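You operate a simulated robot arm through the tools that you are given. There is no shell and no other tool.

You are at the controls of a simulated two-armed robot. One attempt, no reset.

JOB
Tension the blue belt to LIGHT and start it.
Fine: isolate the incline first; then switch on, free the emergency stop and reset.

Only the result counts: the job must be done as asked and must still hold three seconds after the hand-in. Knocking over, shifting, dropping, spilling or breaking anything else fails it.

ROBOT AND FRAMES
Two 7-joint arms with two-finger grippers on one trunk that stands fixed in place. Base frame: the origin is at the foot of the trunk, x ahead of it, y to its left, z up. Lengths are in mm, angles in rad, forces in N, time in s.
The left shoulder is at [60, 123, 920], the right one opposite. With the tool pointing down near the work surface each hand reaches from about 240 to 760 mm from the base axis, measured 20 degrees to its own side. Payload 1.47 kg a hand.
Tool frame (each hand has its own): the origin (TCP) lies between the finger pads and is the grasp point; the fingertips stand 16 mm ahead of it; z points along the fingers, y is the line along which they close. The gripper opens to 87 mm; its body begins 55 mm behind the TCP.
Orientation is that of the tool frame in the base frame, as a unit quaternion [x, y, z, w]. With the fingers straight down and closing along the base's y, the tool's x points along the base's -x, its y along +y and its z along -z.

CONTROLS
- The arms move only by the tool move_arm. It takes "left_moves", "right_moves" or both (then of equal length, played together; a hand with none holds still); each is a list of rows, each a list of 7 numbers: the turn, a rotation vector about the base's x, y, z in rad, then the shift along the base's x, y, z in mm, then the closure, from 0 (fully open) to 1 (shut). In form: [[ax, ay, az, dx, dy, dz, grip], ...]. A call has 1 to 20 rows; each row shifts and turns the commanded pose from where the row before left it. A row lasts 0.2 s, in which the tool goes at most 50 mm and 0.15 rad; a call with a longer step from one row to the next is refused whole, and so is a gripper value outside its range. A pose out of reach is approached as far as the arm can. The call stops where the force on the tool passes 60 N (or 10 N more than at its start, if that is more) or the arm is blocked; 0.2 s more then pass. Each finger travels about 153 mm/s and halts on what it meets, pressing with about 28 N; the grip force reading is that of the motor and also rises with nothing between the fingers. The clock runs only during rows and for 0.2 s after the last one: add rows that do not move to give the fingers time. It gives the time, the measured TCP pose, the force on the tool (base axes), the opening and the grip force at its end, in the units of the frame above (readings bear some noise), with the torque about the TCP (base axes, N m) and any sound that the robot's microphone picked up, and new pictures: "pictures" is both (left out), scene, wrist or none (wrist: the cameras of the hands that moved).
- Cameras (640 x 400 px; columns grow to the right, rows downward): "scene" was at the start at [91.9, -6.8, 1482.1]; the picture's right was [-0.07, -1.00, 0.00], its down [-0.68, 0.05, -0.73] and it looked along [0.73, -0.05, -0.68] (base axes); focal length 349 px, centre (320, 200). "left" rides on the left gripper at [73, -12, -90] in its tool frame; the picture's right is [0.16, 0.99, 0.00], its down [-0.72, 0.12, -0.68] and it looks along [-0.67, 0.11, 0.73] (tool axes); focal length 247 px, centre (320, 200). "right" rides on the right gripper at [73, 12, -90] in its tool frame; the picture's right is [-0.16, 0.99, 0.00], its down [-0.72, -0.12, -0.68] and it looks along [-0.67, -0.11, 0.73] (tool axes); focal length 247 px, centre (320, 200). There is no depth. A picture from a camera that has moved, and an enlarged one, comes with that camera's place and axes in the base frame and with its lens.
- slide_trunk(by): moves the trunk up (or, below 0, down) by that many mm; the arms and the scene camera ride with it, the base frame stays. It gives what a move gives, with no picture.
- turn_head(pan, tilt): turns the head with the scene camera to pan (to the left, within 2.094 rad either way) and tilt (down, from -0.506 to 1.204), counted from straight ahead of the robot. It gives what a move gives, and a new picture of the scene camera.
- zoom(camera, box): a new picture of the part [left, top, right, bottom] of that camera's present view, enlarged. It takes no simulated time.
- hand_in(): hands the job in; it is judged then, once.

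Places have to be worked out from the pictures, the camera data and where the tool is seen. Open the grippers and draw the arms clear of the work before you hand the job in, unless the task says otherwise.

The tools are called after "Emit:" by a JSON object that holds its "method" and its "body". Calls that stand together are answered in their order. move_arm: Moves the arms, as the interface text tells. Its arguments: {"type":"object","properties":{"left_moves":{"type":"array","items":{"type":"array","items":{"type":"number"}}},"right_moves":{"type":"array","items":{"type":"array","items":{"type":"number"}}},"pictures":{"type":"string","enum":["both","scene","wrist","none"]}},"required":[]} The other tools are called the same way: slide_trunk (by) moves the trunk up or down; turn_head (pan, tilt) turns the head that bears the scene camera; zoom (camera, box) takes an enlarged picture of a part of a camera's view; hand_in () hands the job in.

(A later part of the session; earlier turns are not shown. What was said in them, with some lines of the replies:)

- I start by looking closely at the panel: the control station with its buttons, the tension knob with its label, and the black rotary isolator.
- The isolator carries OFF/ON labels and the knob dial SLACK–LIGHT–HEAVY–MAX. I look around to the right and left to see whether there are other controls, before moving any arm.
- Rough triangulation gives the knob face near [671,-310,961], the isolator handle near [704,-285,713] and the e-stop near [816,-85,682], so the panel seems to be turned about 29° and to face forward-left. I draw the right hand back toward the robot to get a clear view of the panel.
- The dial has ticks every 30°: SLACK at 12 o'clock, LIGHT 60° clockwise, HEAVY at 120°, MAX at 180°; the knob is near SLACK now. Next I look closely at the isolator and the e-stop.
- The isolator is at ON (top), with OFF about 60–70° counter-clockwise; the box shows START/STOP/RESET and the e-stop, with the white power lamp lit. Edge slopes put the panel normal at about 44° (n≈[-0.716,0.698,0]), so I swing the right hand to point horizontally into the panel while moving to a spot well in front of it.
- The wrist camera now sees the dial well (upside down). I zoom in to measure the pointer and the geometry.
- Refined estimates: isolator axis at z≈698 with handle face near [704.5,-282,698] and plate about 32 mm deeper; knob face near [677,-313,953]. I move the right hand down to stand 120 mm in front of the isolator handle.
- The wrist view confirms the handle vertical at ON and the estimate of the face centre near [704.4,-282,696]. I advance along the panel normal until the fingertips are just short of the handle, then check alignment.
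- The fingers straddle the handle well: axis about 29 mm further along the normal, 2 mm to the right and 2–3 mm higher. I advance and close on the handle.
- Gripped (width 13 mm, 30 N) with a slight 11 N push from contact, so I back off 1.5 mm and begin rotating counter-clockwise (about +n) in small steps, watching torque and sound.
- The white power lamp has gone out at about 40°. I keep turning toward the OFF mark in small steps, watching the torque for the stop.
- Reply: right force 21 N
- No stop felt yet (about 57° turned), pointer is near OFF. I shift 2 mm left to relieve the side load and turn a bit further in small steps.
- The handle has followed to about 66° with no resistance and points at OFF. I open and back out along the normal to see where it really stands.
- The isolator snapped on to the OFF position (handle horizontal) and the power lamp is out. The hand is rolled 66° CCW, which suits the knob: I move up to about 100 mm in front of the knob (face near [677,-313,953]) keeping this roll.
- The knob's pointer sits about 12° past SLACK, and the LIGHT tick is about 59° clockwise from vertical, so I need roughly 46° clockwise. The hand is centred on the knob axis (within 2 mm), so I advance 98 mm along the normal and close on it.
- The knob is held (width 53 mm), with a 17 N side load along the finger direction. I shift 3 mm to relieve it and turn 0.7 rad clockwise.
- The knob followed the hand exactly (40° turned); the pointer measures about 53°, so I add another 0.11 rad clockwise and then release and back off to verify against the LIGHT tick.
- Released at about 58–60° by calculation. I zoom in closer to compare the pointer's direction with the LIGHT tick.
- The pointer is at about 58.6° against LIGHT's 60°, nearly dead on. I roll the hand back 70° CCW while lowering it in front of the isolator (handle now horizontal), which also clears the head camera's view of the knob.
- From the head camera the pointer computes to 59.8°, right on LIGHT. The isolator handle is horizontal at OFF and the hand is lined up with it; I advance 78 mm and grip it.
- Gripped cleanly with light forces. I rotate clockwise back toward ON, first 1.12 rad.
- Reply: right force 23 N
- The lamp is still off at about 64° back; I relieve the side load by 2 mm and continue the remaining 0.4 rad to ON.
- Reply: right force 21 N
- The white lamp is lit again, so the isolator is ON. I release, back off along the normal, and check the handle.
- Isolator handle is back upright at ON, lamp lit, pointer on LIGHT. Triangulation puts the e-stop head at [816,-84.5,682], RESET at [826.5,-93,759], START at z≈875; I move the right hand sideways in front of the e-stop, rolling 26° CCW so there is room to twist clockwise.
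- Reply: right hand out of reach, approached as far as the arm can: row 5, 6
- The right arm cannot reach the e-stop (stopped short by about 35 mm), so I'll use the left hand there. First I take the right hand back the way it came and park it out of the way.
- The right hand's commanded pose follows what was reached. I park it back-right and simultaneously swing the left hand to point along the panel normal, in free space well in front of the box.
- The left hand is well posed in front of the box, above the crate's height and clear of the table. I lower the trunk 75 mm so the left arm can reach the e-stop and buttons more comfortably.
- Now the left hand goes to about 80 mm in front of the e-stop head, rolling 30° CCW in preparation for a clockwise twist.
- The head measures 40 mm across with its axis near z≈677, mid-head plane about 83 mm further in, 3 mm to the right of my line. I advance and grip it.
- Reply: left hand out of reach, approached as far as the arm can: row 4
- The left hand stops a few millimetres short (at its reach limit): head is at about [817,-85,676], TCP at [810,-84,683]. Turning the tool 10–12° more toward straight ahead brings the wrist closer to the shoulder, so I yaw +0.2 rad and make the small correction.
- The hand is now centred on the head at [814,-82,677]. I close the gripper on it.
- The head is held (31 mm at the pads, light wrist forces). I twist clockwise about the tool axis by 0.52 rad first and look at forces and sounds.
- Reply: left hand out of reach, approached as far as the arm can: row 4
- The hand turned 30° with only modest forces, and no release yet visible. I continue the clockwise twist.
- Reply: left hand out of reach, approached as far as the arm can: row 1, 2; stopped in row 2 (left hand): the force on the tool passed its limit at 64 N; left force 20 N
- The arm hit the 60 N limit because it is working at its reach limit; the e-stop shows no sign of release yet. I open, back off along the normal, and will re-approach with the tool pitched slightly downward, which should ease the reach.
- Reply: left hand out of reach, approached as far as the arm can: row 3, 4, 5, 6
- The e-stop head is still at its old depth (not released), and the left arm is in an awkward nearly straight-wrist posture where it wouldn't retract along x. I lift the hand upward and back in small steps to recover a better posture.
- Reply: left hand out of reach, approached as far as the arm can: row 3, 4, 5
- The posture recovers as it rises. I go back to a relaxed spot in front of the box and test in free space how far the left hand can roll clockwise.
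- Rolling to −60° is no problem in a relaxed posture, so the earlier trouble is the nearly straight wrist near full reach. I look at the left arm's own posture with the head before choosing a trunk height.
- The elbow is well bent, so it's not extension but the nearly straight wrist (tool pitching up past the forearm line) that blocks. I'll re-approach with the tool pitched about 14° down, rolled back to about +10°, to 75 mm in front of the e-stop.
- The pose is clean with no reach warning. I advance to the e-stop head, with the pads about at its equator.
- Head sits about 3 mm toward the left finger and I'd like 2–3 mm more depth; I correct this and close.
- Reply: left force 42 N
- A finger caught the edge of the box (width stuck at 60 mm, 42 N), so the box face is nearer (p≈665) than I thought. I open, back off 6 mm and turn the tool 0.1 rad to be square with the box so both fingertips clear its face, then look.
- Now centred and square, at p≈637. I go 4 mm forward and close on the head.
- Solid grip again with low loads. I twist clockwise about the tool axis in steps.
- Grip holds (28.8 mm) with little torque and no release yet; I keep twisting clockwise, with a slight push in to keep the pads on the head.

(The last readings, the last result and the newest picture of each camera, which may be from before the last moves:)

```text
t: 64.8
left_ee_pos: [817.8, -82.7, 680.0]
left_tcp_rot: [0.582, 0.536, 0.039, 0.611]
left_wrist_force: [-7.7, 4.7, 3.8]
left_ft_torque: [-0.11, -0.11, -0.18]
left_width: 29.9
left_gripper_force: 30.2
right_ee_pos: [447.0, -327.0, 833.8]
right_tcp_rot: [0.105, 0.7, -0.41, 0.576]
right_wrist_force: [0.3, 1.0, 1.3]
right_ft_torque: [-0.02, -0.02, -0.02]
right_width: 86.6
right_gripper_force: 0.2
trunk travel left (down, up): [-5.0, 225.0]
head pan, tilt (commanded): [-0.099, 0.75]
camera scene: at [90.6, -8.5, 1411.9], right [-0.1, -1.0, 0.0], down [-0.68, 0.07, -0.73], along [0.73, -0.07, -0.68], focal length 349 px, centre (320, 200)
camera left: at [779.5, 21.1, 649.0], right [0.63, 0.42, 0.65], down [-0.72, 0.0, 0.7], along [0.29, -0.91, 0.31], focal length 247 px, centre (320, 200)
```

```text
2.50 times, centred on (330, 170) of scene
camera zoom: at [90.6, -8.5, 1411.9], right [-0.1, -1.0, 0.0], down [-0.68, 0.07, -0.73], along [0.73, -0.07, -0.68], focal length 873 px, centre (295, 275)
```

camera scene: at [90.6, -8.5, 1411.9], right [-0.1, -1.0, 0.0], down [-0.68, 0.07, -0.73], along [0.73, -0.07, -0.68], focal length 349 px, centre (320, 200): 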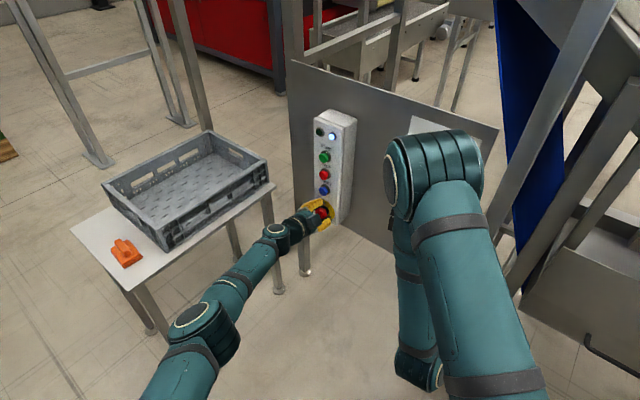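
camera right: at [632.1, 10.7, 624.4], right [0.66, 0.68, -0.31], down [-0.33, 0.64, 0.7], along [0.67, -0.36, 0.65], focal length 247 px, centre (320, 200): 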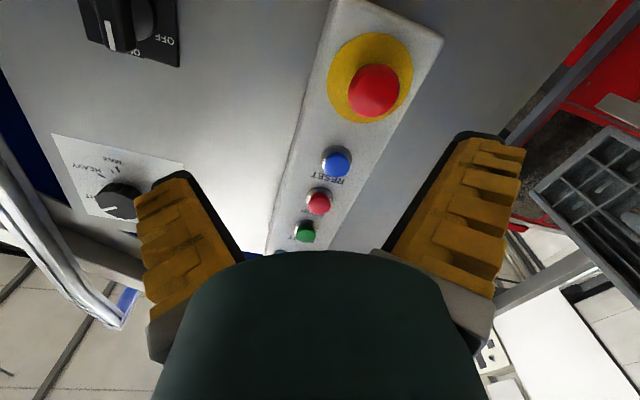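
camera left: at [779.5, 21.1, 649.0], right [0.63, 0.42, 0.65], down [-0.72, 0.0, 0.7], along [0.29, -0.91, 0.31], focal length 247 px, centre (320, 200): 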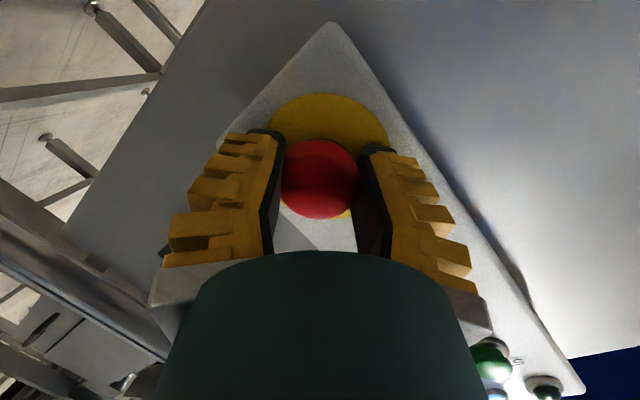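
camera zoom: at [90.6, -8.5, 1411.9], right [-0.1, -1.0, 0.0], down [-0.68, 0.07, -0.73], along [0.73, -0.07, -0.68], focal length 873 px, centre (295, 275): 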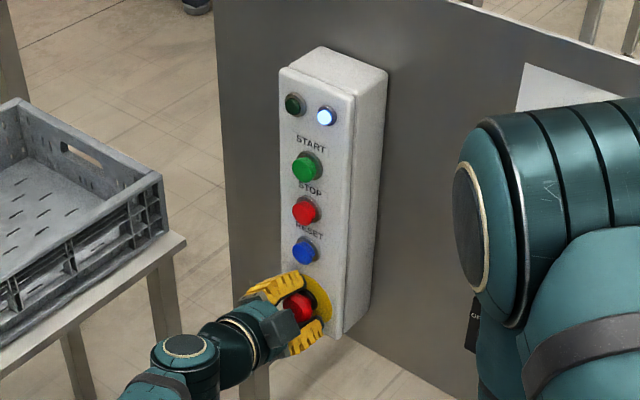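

Twisted about 60° with easy torque. I now pull gently outward a few millimetres while still gripping, in case the head is held in by my grip or needs a pull.

Emit:
{"method": "move_arm", "body": {"left_moves": [[0.0702, -0.0667, -0.0248, -1.5, 1.5, 0, 1], [0, 0, 0, -2.9, 2.8, 0, 1], [0, 0, 0, -2.9, 2.8, 0, 1], [0, 0, 0, 0, 0, 0, 1]], "pictures": "wrist"}}

Emit:
{"method": "zoom", "body": {"camera": "left", "box": [200, 60, 440, 260]}}

Emit:
{"method": "zoom", "body": {"camera": "scene", "box": [280, 90, 380, 250]}}

```text
t: 65.8
left_ee_pos: [810.2, -75.2, 680.3]
left_tcp_rot: [0.606, 0.507, 0.07, 0.609]
left_wrist_force: [-6.8, 3.2, 9.1]
left_ft_torque: [0.14, -0.1, -0.23]
left_width: 29.0
left_gripper_force: 30.0
right_ee_pos: [447.3, -328.2, 832.3]
right_tcp_rot: [0.106, 0.699, -0.411, 0.576]
right_wrist_force: [-0.2, 0.1, -0.6]
right_ft_torque: [0.0, -0.01, 0.0]
right_width: 87.2
right_gripper_force: 0.1
trunk travel left (down, up): [-5.0, 225.0]
head pan, tilt (commanded): [-0.099, 0.75]
camera left: at [776.4, 31.4, 654.0], right [0.6, 0.36, 0.71], down [-0.76, -0.02, 0.65], along [0.25, -0.93, 0.26], focal length 247 px, centre (320, 200)
```

left: 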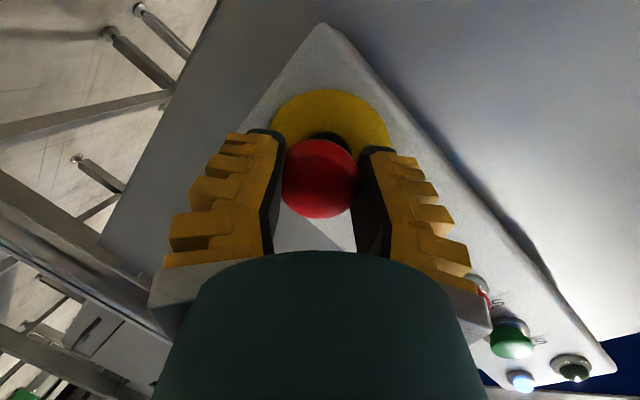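

```text
2.00 times, centred on (320, 160) of left
camera zoom: at [776.4, 31.4, 654.0], right [0.6, 0.36, 0.71], down [-0.76, -0.02, 0.65], along [0.25, -0.93, 0.26], focal length 494 px, centre (320, 280)
```

zoom: 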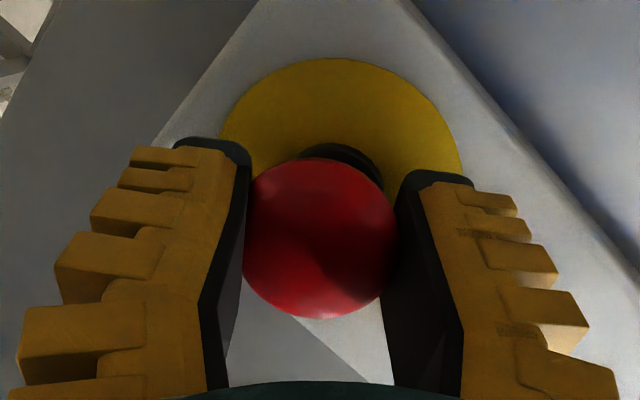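

```text
2.50 times, centred on (330, 170) of scene
camera zoom: at [90.0, -8.7, 1412.0], right [-0.1, -1.0, 0.0], down [-0.68, 0.07, -0.73], along [0.73, -0.07, -0.68], focal length 873 px, centre (295, 275)
```

zoom: 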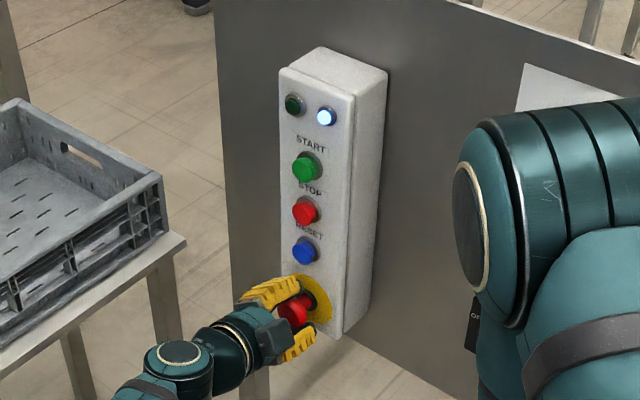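

The head came out with the gripper (about 10 mm, more black stem visible), so the e-stop has unlatched. I open, back off and check where it stays.

Emit:
{"method": "move_arm", "body": {"left_moves": [[0, 0, 0, 0, 0, 0, 0], [0, 0, 0, 0, 0, 0, 0], [0, 0, 0, -14.3, 14, 0, 0], [0, 0, 0, -14.3, 14, 0, 0], [0, 0, 0, -14.3, 14, 0, 0], [0, 0, 0, -14.3, 14, 0, 0], [0, 0, 0, 0, 0, 0, 0]], "pictures": "both"}}

Emit:
{"method": "zoom", "body": {"camera": "scene", "box": [280, 90, 380, 250]}}

Emit:
{"method": "zoom", "body": {"camera": "left", "box": [200, 0, 440, 200]}}

```text
t: 67.4
left_ee_pos: [753.0, -20.7, 677.6]
left_tcp_rot: [0.605, 0.508, 0.07, 0.609]
left_wrist_force: [0.5, -0.7, 0.4]
left_ft_torque: [-0.03, 0.0, -0.01]
left_width: 86.9
left_gripper_force: 0.1
right_ee_pos: [449.3, -328.4, 831.9]
right_tcp_rot: [0.106, 0.699, -0.411, 0.575]
right_wrist_force: [0.2, 1.0, -0.3]
right_ft_torque: [-0.01, -0.01, -0.03]
right_width: 87.0
right_gripper_force: 0.0
trunk travel left (down, up): [-5.0, 225.0]
head pan, tilt (commanded): [-0.099, 0.75]
camera scene: at [91.5, -8.8, 1411.8], right [-0.1, -1.0, 0.0], down [-0.68, 0.07, -0.73], along [0.73, -0.07, -0.68], focal length 349 px, centre (320, 200)
camera left: at [719.0, 86.6, 652.8], right [0.6, 0.36, 0.71], down [-0.76, -0.02, 0.65], along [0.25, -0.93, 0.26], focal length 247 px, centre (320, 200)
```

scene: 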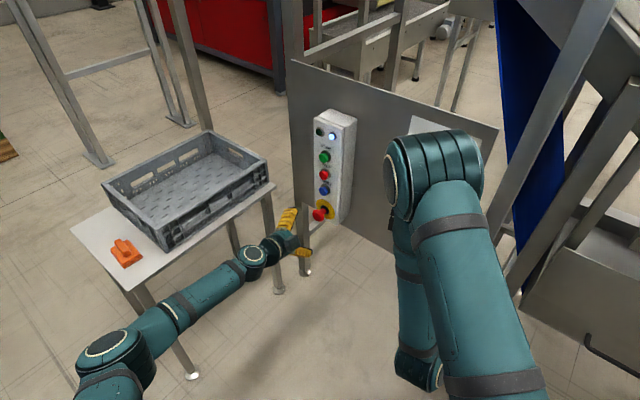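
left: 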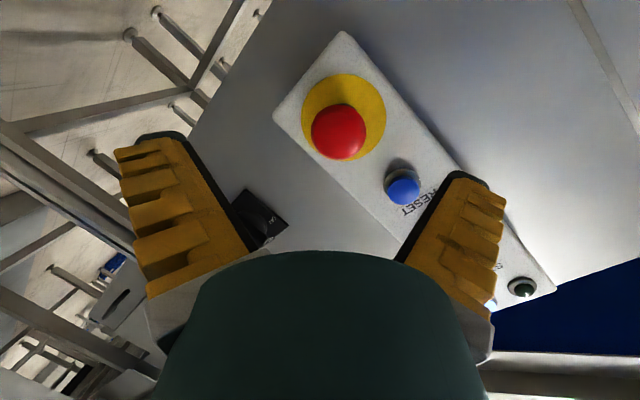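

```text
2.50 times, centred on (330, 170) of scene
camera zoom: at [91.5, -8.8, 1411.8], right [-0.1, -1.0, 0.0], down [-0.68, 0.07, -0.73], along [0.73, -0.07, -0.68], focal length 873 px, centre (295, 275)
```

zoom: 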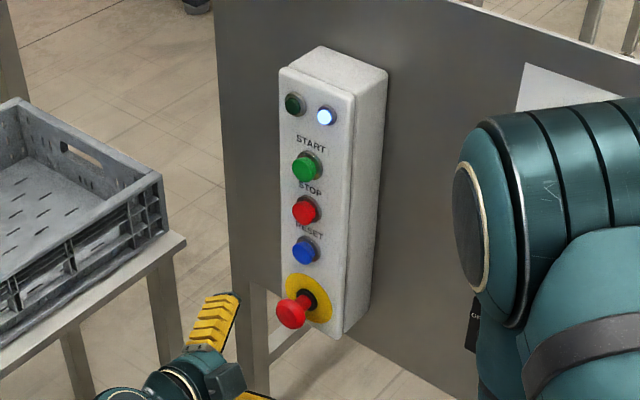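

```text
2.00 times, centred on (320, 100) of left
camera zoom: at [719.0, 86.6, 652.8], right [0.6, 0.36, 0.71], down [-0.76, -0.02, 0.65], along [0.25, -0.93, 0.26], focal length 494 px, centre (320, 400)
```

zoom: 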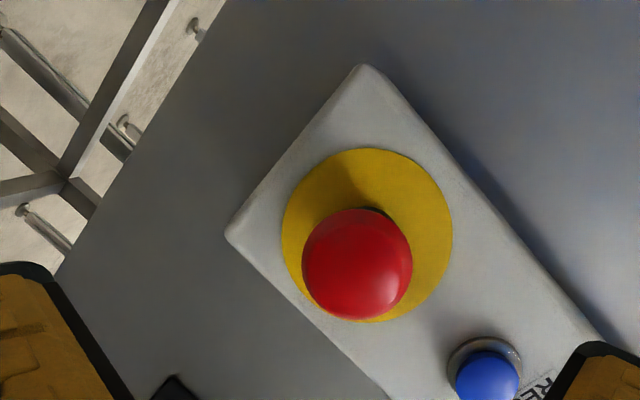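

The e-stop is clearly popped out now. I close the fingers, rise to RESET height (z≈761), and approach to about 20 mm in front of the blue button, which I place at [826,-93,761].

Emit:
{"method": "move_arm", "body": {"left_moves": [[0, 0, 0, 0, 0, 29, 1], [0, 0, 0, 0, 0, 29, 1], [0, 0, 0, 0, 0, 29.4, 1], [0, 0, 0, 15.9, -15.9, 0, 1], [0, 0, 0, 15.9, -15.9, 0, 1], [0, 0, 0, 15.8, -15.9, 0, 1], [0, 0, 0, 0, 0, 0, 1]], "pictures": "both"}}

Emit:
{"method": "zoom", "body": {"camera": "scene", "box": [280, 90, 380, 250]}}

Emit:
{"method": "zoom", "body": {"camera": "left", "box": [220, 40, 460, 240]}}

```text
t: 69.0
left_ee_pos: [801.1, -68.1, 764.0]
left_tcp_rot: [0.606, 0.508, 0.07, 0.608]
left_wrist_force: [0.2, -0.3, 0.8]
left_ft_torque: [0.01, 0.0, 0.02]
left_width: 0.0
left_gripper_force: 27.8
right_ee_pos: [448.3, -328.4, 831.6]
right_tcp_rot: [0.106, 0.699, -0.411, 0.575]
right_wrist_force: [-0.1, 0.7, -0.5]
right_ft_torque: [-0.01, 0.02, 0.0]
right_width: 86.7
right_gripper_force: 0.0
trunk travel left (down, up): [-5.0, 225.0]
head pan, tilt (commanded): [-0.099, 0.75]
camera scene: at [91.7, -9.2, 1411.8], right [-0.1, -1.0, 0.0], down [-0.68, 0.07, -0.73], along [0.73, -0.07, -0.68], focal length 349 px, centre (320, 200)
camera left: at [767.7, 38.7, 737.8], right [0.6, 0.36, 0.71], down [-0.76, -0.02, 0.65], along [0.25, -0.93, 0.26], focal length 247 px, centre (320, 200)
```

scene: 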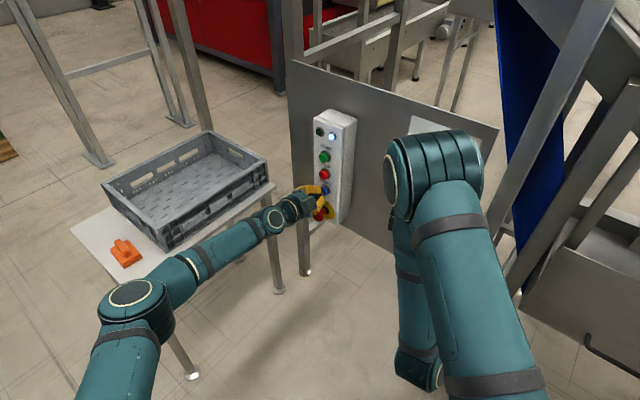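
left: 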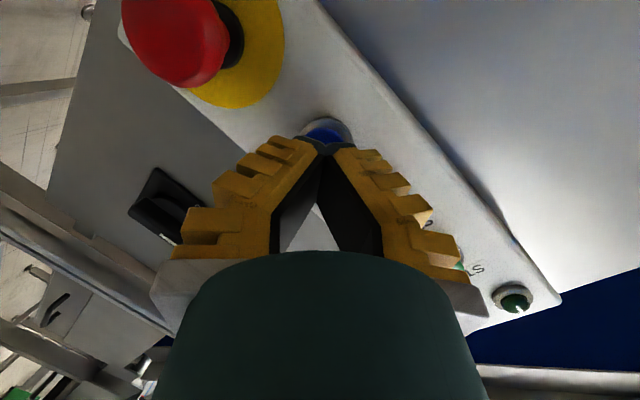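

```text
2.50 times, centred on (330, 170) of scene
camera zoom: at [91.7, -9.2, 1411.8], right [-0.1, -1.0, 0.0], down [-0.68, 0.07, -0.73], along [0.73, -0.07, -0.68], focal length 873 px, centre (295, 275)
```

zoom: 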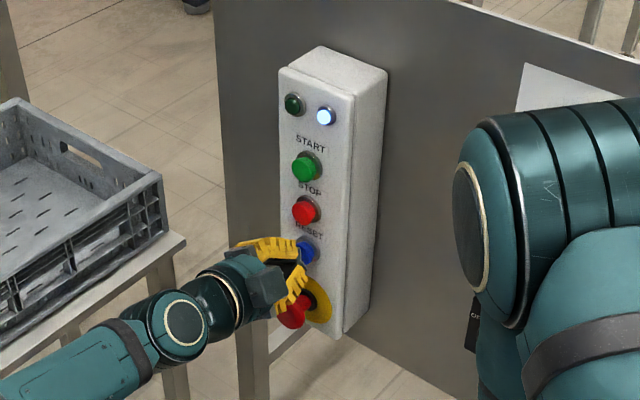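

```text
2.00 times, centred on (340, 140) of left
camera zoom: at [767.7, 38.7, 737.8], right [0.6, 0.36, 0.71], down [-0.76, -0.02, 0.65], along [0.25, -0.93, 0.26], focal length 494 px, centre (280, 320)
```

zoom: 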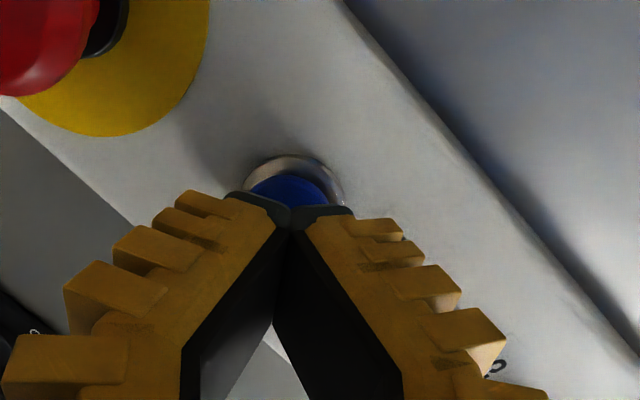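

Fingertips are about 19 mm from the blue button and aligned with it. I press along the normal in small steps until it gives, then look at force readings.

Emit:
{"method": "move_arm", "body": {"left_moves": [[0, 0, 0, 3.58, -3.49, 0, 1], [0, 0, 0, 3.58, -3.49, 0, 1], [0, 0, 0, 3.58, -3.49, 0, 1], [0, 0, 0, 2.15, -2.09, 0, 1], [0, 0, 0, 2.15, -2.09, 0, 1], [0, 0, 0, 2.15, -2.09, 0, 1]], "pictures": "both"}}

Emit:
{"method": "zoom", "body": {"camera": "scene", "box": [280, 90, 380, 250]}}

```text
t: 70.4
left_ee_pos: [818.3, -82.7, 766.9]
left_tcp_rot: [0.606, 0.508, 0.071, 0.609]
left_wrist_force: [-13.4, 13.9, 5.3]
left_ft_torque: [-0.13, -0.01, 0.03]
left_width: 5.9
left_gripper_force: 29.2
right_ee_pos: [447.4, -328.0, 831.9]
right_tcp_rot: [0.106, 0.699, -0.411, 0.576]
right_wrist_force: [0.3, -0.5, -0.1]
right_ft_torque: [0.01, 0.0, -0.02]
right_width: 86.7
right_gripper_force: 0.1
trunk travel left (down, up): [-5.0, 225.0]
head pan, tilt (commanded): [-0.099, 0.75]
heard: click
camera scene: at [89.7, -7.7, 1412.0], right [-0.1, -1.0, 0.0], down [-0.68, 0.07, -0.73], along [0.73, -0.07, -0.68], focal length 349 px, centre (320, 200)
camera left: at [783.8, 24.1, 740.7], right [0.6, 0.36, 0.71], down [-0.76, -0.02, 0.65], along [0.25, -0.93, 0.26], focal length 247 px, centre (320, 200)
```

scene: 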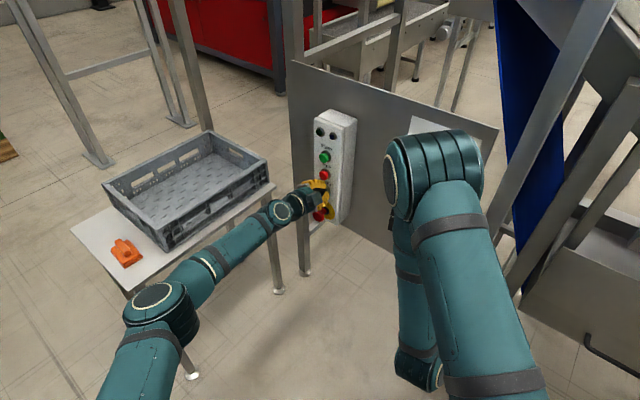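
left: 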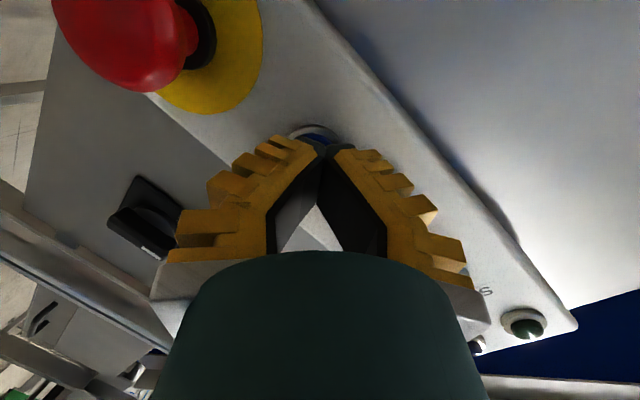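

```text
2.50 times, centred on (330, 170) of scene
camera zoom: at [89.7, -7.7, 1412.0], right [-0.1, -1.0, 0.0], down [-0.68, 0.07, -0.73], along [0.73, -0.07, -0.68], focal length 873 px, centre (295, 275)
```

zoom: 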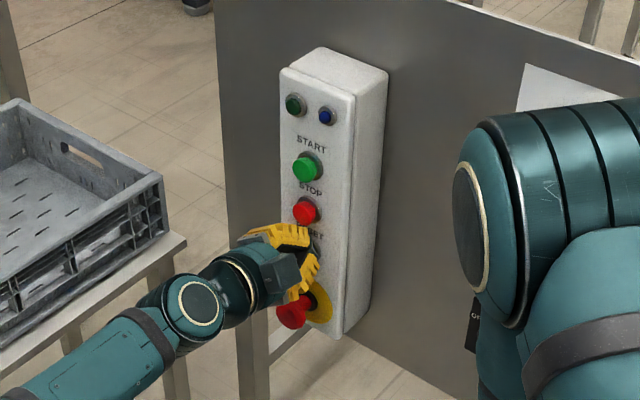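

A click was heard and the blue "reset needed" lamp has gone out. I back off and check that it stays out.

Emit:
{"method": "move_arm", "body": {"left_moves": [[0, 0, 0, -10.7, 10.5, 0, 1], [0, 0, 0, -14.3, 14, 0, 1], [0, 0, 0, -14.3, 14, 0, 1], [0, 0, 0, 0, 0, 0, 1]], "pictures": "both"}}

Emit:
{"method": "zoom", "body": {"camera": "scene", "box": [280, 90, 380, 250]}}

```text
t: 71.4
left_ee_pos: [774.7, -45.8, 765.5]
left_tcp_rot: [0.606, 0.508, 0.069, 0.608]
left_wrist_force: [-0.5, -0.1, 0.2]
left_ft_torque: [0.04, 0.01, 0.01]
left_width: 0.0
left_gripper_force: 28.4
right_ee_pos: [448.4, -328.4, 831.3]
right_tcp_rot: [0.106, 0.7, -0.411, 0.575]
right_wrist_force: [1.2, 0.6, -0.4]
right_ft_torque: [0.01, -0.02, -0.01]
right_width: 87.1
right_gripper_force: 0.1
trunk travel left (down, up): [-5.0, 225.0]
head pan, tilt (commanded): [-0.099, 0.75]
camera scene: at [91.5, -8.9, 1411.8], right [-0.1, -1.0, 0.0], down [-0.68, 0.07, -0.73], along [0.73, -0.07, -0.68], focal length 349 px, centre (320, 200)
camera left: at [740.8, 61.1, 739.5], right [0.6, 0.36, 0.71], down [-0.76, -0.02, 0.65], along [0.25, -0.93, 0.26], focal length 247 px, centre (320, 200)
```

scene: 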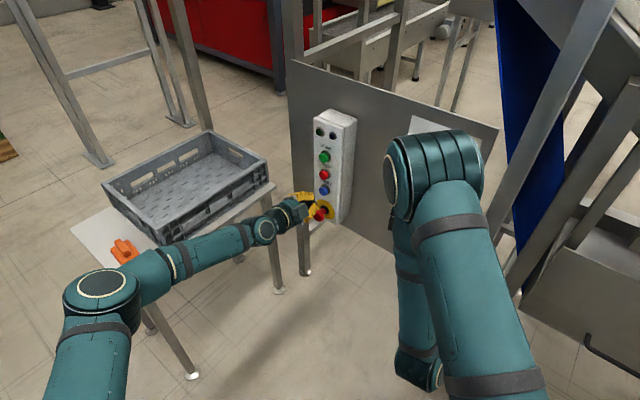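
left: 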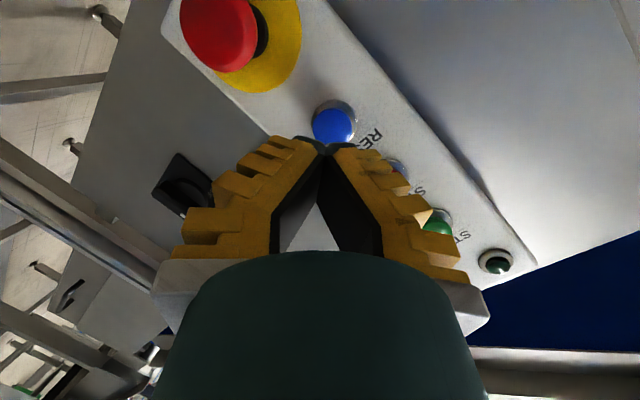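

```text
2.50 times, centred on (330, 170) of scene
camera zoom: at [91.5, -8.9, 1411.8], right [-0.1, -1.0, 0.0], down [-0.68, 0.07, -0.73], along [0.73, -0.07, -0.68], focal length 873 px, centre (295, 275)
```

zoom: 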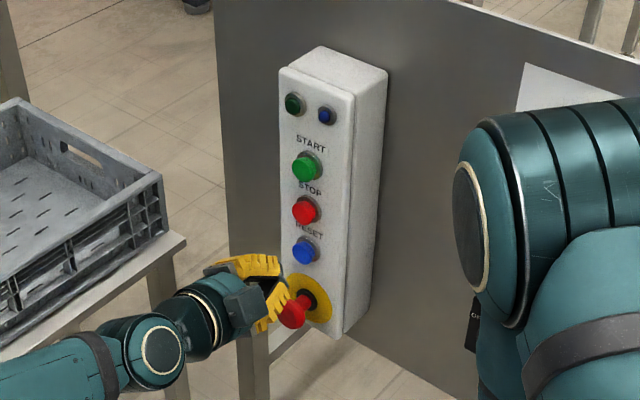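

The reset lamp stays out, so the reset took. I raise the hand to START height (z≈876) and stand about 18 mm in front of the green button.

Emit:
{"method": "move_arm", "body": {"left_moves": [[0, 0, 0, 0, 0, 28.6, 1], [0, 0, 0, 0, 0, 28.6, 1], [0, 0, 0, 0, 0, 28.6, 1], [0, 0, 0, 0, 0, 28.7, 1], [0, 0, 0, 13.2, -11.5, 0, 1], [0, 0, 0, 13.2, -11.5, 0, 1], [0, 0, 0, 0, 0, 0, 1]], "pictures": "both"}}

Emit:
{"method": "zoom", "body": {"camera": "scene", "box": [280, 90, 380, 250]}}

Emit:
{"method": "zoom", "body": {"camera": "left", "box": [220, 40, 460, 240]}}

```text
t: 73.0
left_ee_pos: [807.3, -70.6, 881.8]
left_tcp_rot: [0.606, 0.508, 0.069, 0.608]
left_wrist_force: [-0.8, -0.5, -0.2]
left_ft_torque: [0.02, 0.0, -0.02]
left_width: 0.0
left_gripper_force: 28.4
right_ee_pos: [447.9, -328.6, 831.4]
right_tcp_rot: [0.106, 0.699, -0.41, 0.576]
right_wrist_force: [0.2, 0.6, 0.8]
right_ft_torque: [-0.03, 0.02, 0.0]
right_width: 86.9
right_gripper_force: 0.1
trunk travel left (down, up): [-5.0, 225.0]
head pan, tilt (commanded): [-0.099, 0.75]
camera scene: at [91.4, -9.1, 1411.9], right [-0.1, -1.0, 0.0], down [-0.68, 0.07, -0.73], along [0.73, -0.07, -0.68], focal length 349 px, centre (320, 200)
camera left: at [773.1, 36.5, 856.1], right [0.6, 0.36, 0.71], down [-0.76, -0.02, 0.65], along [0.25, -0.93, 0.26], focal length 247 px, centre (320, 200)
```

scene: 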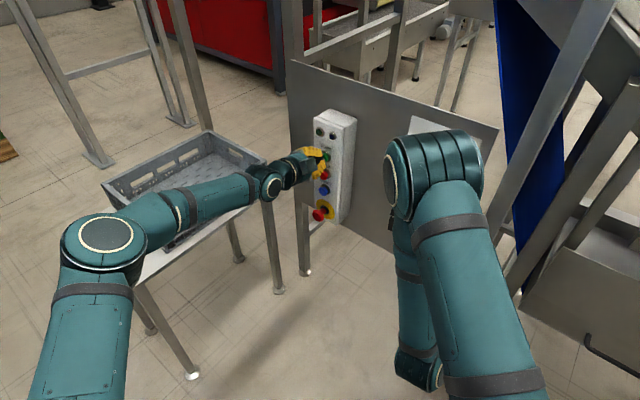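
left: 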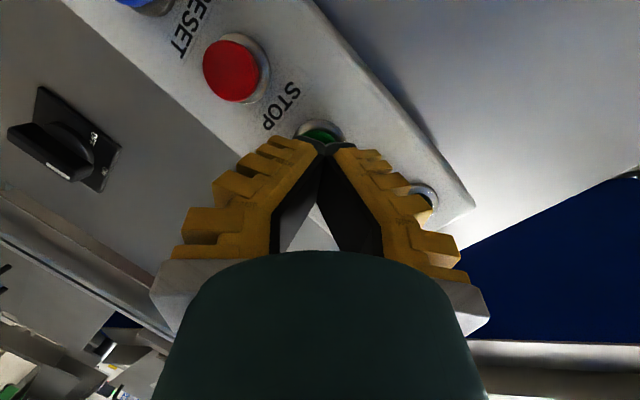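

```text
2.50 times, centred on (330, 170) of scene
camera zoom: at [91.4, -9.1, 1411.9], right [-0.1, -1.0, 0.0], down [-0.68, 0.07, -0.73], along [0.73, -0.07, -0.68], focal length 873 px, centre (295, 275)
```

zoom: 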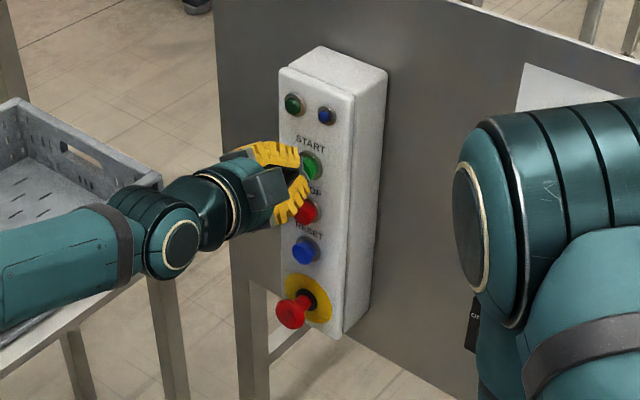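

```text
2.00 times, centred on (340, 140) of left
camera zoom: at [773.1, 36.5, 856.1], right [0.6, 0.36, 0.71], down [-0.76, -0.02, 0.65], along [0.25, -0.93, 0.26], focal length 494 px, centre (280, 320)
```

zoom: 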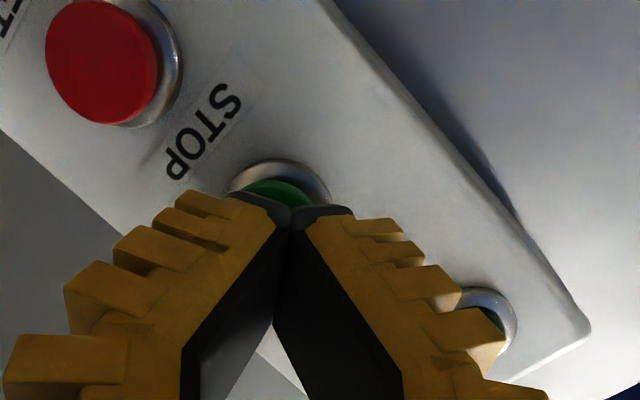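

Aligned with START (tips about 12 mm away, 2 mm high). I lower 2 mm and press along the normal in small steps.

Emit:
{"method": "move_arm", "body": {"left_moves": [[0, 0, 0, 2.86, -2.79, -2, 1], [0, 0, 0, 2.86, -2.79, 0, 1], [0, 0, 0, 2.86, -2.79, 0, 1], [0, 0, 0, 1.65, -1.6, 0, 1], [0, 0, 0, 1.65, -1.6, 0, 1], [0, 0, 0, 1.65, -1.6, 0, 1]], "pictures": "both"}}

Emit:
{"method": "zoom", "body": {"camera": "scene", "box": [280, 90, 380, 250]}}

```text
t: 74.4
left_ee_pos: [818.4, -80.5, 879.8]
left_tcp_rot: [0.605, 0.508, 0.07, 0.609]
left_wrist_force: [-13.4, 14.6, 3.1]
left_ft_torque: [-0.17, -0.03, 0.01]
left_width: 0.2
left_gripper_force: 29.0
right_ee_pos: [447.2, -328.5, 833.6]
right_tcp_rot: [0.106, 0.699, -0.411, 0.576]
right_wrist_force: [0.3, 0.4, 0.0]
right_ft_torque: [-0.01, -0.03, 0.01]
right_width: 87.2
right_gripper_force: 0.1
trunk travel left (down, up): [-5.0, 225.0]
head pan, tilt (commanded): [-0.099, 0.75]
heard: click
camera scene: at [89.9, -7.6, 1412.0], right [-0.1, -1.0, 0.0], down [-0.68, 0.07, -0.73], along [0.73, -0.07, -0.68], focal length 349 px, centre (320, 200)
camera left: at [783.6, 26.7, 853.7], right [0.6, 0.36, 0.71], down [-0.76, -0.02, 0.65], along [0.25, -0.93, 0.26], focal length 247 px, centre (320, 200)
```

scene: 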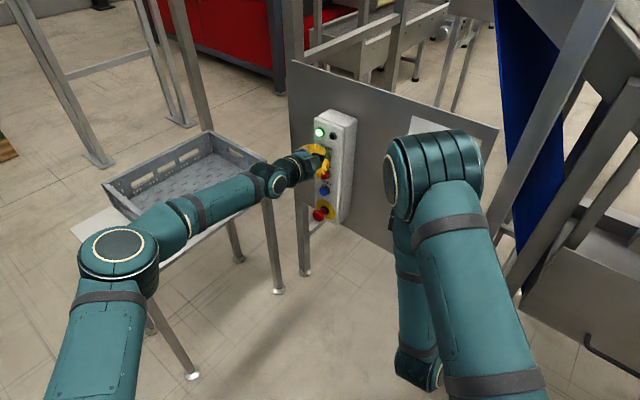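
left: 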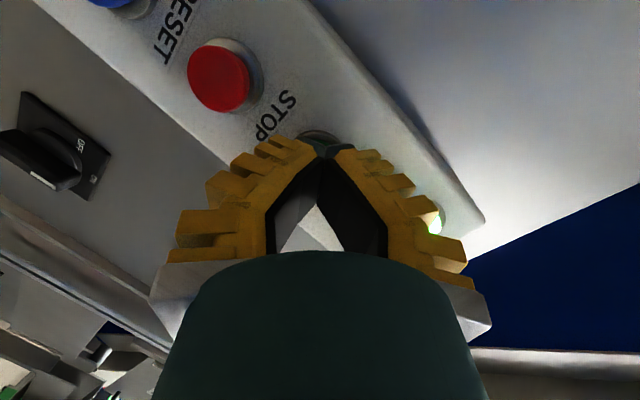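

```text
2.50 times, centred on (330, 170) of scene
camera zoom: at [89.9, -7.6, 1412.0], right [-0.1, -1.0, 0.0], down [-0.68, 0.07, -0.73], along [0.73, -0.07, -0.68], focal length 873 px, centre (295, 275)
```

zoom: 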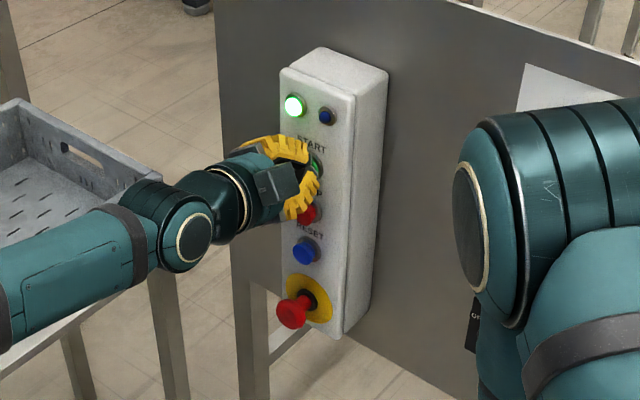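

The green run lamp is lit and a click was heard, so the belt is running. I withdraw the left hand straight back along the normal, then open it once clear.

Emit:
{"method": "move_arm", "body": {"left_moves": [[0, 0, 0, -10.7, 10.5, 0, 1], [0, 0, 0, -17.9, 17.5, 0, 1], [0, 0, 0, -21.5, 20.9, 0, 1], [0, 0, 0, -28.6, 27.9, 0, 1], [0, 0, 0, -28.6, 27.9, 0, 0], [0, 0, 0, -28.6, 27.9, 0, 0], [0, 0, 0, 0, 0, 0, 0]], "pictures": "both"}}

Emit:
{"method": "zoom", "body": {"camera": "scene", "box": [280, 90, 380, 250]}}

```text
t: 76.0
left_ee_pos: [685.6, 50.9, 878.9]
left_tcp_rot: [0.606, 0.508, 0.071, 0.609]
left_wrist_force: [0.2, 0.2, 0.9]
left_ft_torque: [-0.01, -0.01, -0.02]
left_width: 86.7
left_gripper_force: 0.1
right_ee_pos: [447.9, -328.9, 831.5]
right_tcp_rot: [0.107, 0.699, -0.411, 0.576]
right_wrist_force: [0.0, -0.1, -0.1]
right_ft_torque: [0.01, 0.02, 0.0]
right_width: 87.0
right_gripper_force: 0.0
trunk travel left (down, up): [-5.0, 225.0]
head pan, tilt (commanded): [-0.099, 0.75]
camera scene: at [91.4, -8.8, 1411.8], right [-0.1, -1.0, 0.0], down [-0.68, 0.07, -0.73], along [0.73, -0.07, -0.68], focal length 349 px, centre (320, 200)
camera left: at [650.4, 157.4, 853.6], right [0.6, 0.36, 0.71], down [-0.76, -0.02, 0.65], along [0.25, -0.93, 0.26], focal length 247 px, centre (320, 200)
```

scene: 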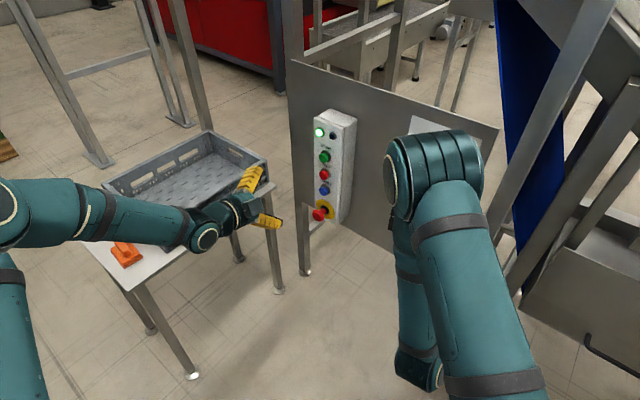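
left: 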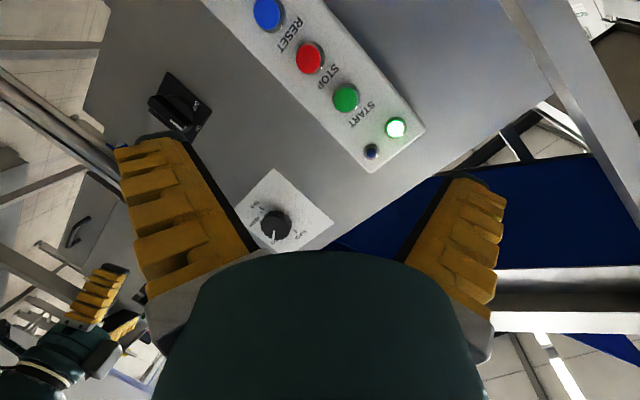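

```text
2.50 times, centred on (330, 170) of scene
camera zoom: at [91.4, -8.8, 1411.8], right [-0.1, -1.0, 0.0], down [-0.68, 0.07, -0.73], along [0.73, -0.07, -0.68], focal length 873 px, centre (295, 275)
```

zoom: 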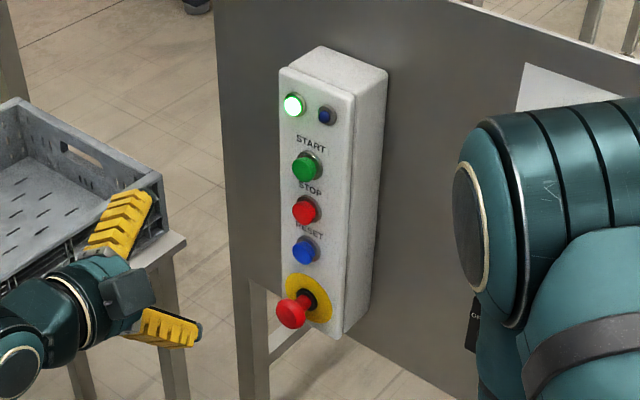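

Green lamp lit, reset lamp out, e-stop out, both hands open. I double-check the dial and isolator with the left camera before handing in.

Emit:
{"method": "zoom", "body": {"camera": "left", "box": [230, 160, 340, 260]}}

Emit:
{"method": "zoom", "body": {"camera": "left", "box": [130, 50, 230, 150]}}

Emit:
{"method": "move_arm", "body": {"left_moves": [[0, 0, 0, -20, 20, 0, 0], [0, 0, 0, -20, 20, 0, 0], [0, 0, 0, 0, 0, 0, 0]], "right_moves": [[0, 0, 0, -10, 0, -40, 0], [0, 0, 0, -10, 0, -40, 0], [0, 0, 0, 0, 0, 0, 0]], "pictures": "both"}}

```text
4.00 times, centred on (285, 210) of left
camera zoom: at [650.4, 157.4, 853.6], right [0.6, 0.36, 0.71], down [-0.76, -0.02, 0.65], along [0.25, -0.93, 0.26], focal length 988 px, centre (460, 160)
```

zoom: 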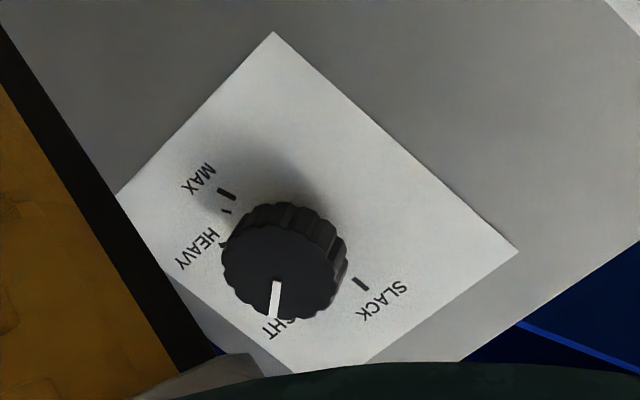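

```text
4.00 times, centred on (180, 100) of left
camera zoom: at [650.4, 157.4, 853.6], right [0.6, 0.36, 0.71], down [-0.76, -0.02, 0.65], along [0.25, -0.93, 0.26], focal length 988 px, centre (880, 600)
```

zoom: 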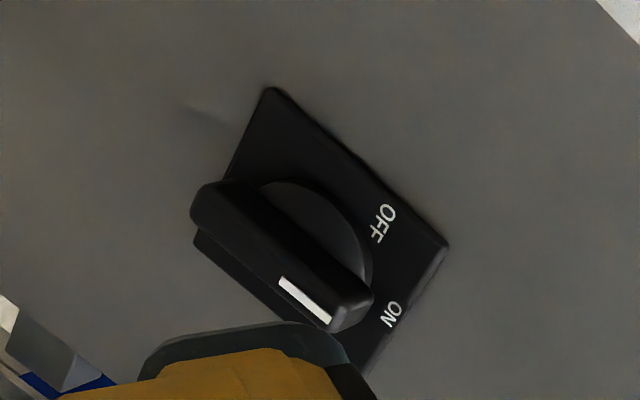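

```text
t: 76.8
left_ee_pos: [646.1, 90.2, 879.0]
left_tcp_rot: [0.605, 0.508, 0.071, 0.609]
left_wrist_force: [0.1, 0.3, 0.6]
left_ft_torque: [0.01, 0.03, 0.03]
left_width: 87.0
left_gripper_force: 0.1
right_ee_pos: [425.4, -328.1, 749.9]
right_tcp_rot: [0.106, 0.699, -0.411, 0.575]
right_wrist_force: [-0.1, -0.2, -0.7]
right_ft_torque: [-0.01, 0.0, 0.0]
right_width: 87.0
right_gripper_force: 0.1
trunk travel left (down, up): [-5.0, 225.0]
head pan, tilt (commanded): [-0.099, 0.75]
camera scene: at [91.4, -9.1, 1411.9], right [-0.1, -1.0, 0.0], down [-0.68, 0.07, -0.73], along [0.73, -0.07, -0.68], focal length 349 px, centre (320, 200)
camera right: at [345.2, -283.9, 679.6], right [0.66, 0.68, -0.31], down [-0.33, 0.63, 0.7], along [0.67, -0.36, 0.65], focal length 247 px, centre (320, 200)
camera left: at [611.0, 196.7, 852.6], right [0.6, 0.36, 0.71], down [-0.76, -0.02, 0.65], along [0.25, -0.93, 0.26], focal length 247 px, centre (320, 200)
```

scene: 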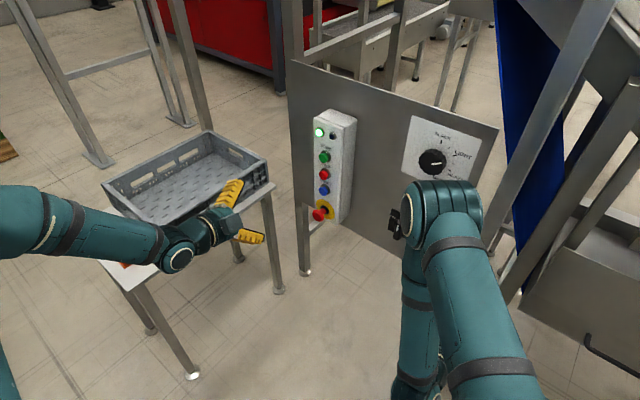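
right: 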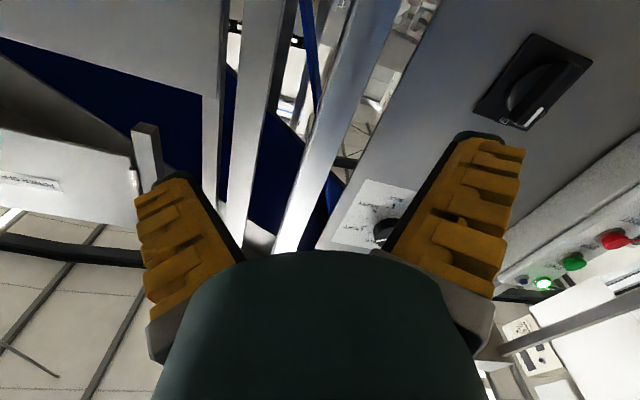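
left: 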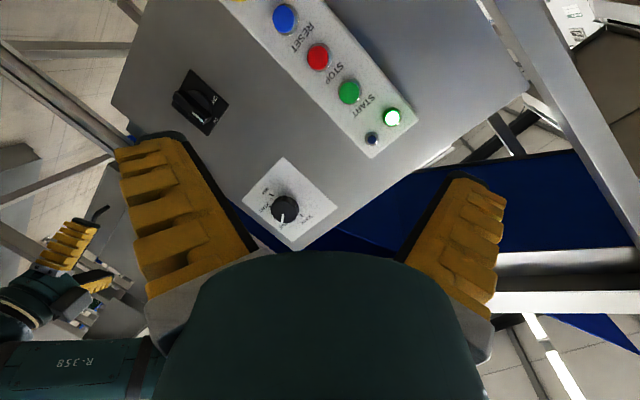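

Emit:
{"method": "zoom", "body": {"camera": "scene", "box": [390, 100, 500, 200]}}

Emit:
{"method": "zoom", "body": {"camera": "scene", "box": [290, 90, 390, 240]}}

```text
4.00 times, centred on (445, 150) of scene
camera zoom: at [91.4, -9.1, 1411.9], right [-0.1, -1.0, 0.0], down [-0.68, 0.07, -0.73], along [0.73, -0.07, -0.68], focal length 1396 px, centre (-180, 400)
```

zoom: 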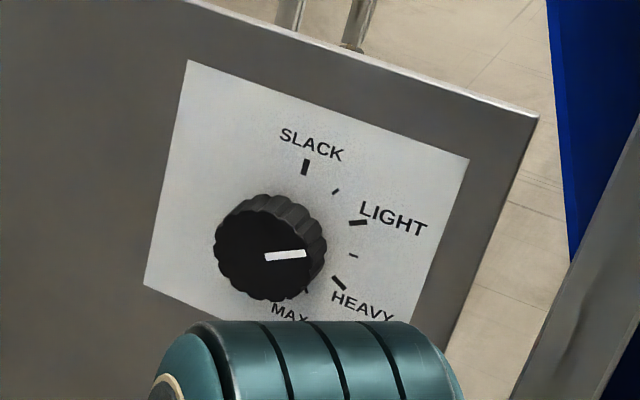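

```text
2.67 times, centred on (340, 165) of scene
camera zoom: at [91.4, -9.1, 1411.9], right [-0.1, -1.0, 0.0], down [-0.68, 0.07, -0.73], along [0.73, -0.07, -0.68], focal length 931 px, centre (267, 293)
```

zoom: 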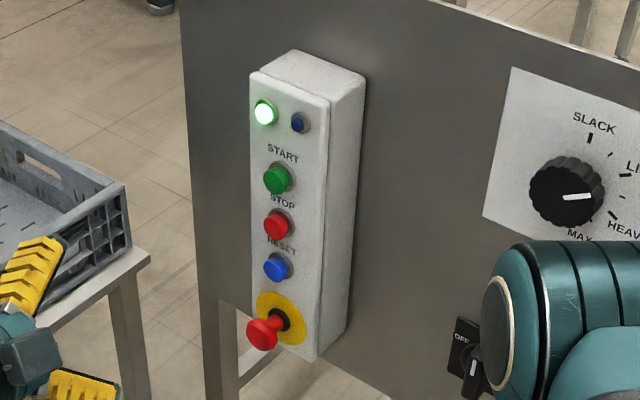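

The pointer lines up with the LIGHT tick, the isolator is at ON and the e-stop is out. The reset lamp is dark, the green run lamp stays lit, and both hands are open and clear, so I hand the job in.

Emit:
{"method": "hand_in", "body": {}}

```text
The job is handed in.
```

The blue belt is tensioned to LIGHT and was running when I handed the job in.

The order was as you asked:

1. **Isolated:** I turned the isolator to OFF, and the lamp on the control box went dark.
2. **Tensioned:** I turned the tension knob from SLACK to LIGHT. The pointer lines up with the LIGHT mark to within about 2–3 degrees.
3. **Switched on:** I turned the isolator back to ON, and the lamp came on again.
4. **Freed the emergency stop:** I twisted it clockwise and gave it a slight pull, and the head came out.
5. **Reset and started:** RESET clicked and its lamp went out. START clicked and the green run lamp came on.

- **Emergency stop:** The right arm could not reach it, so I lowered the trunk 70 mm and used the left hand. It took three tries to grip. During the first two, a twist was cut off at 64 N on the button and a closing finger caught the edge of the control box. Nothing moved or shifted that I could see.
- **At hand-in:** The green lamp was still lit, the isolator was at ON, and both hands were open and clear of the panel. The check after hand-in returned no result, so I have not seen confirmation that the job was accepted.
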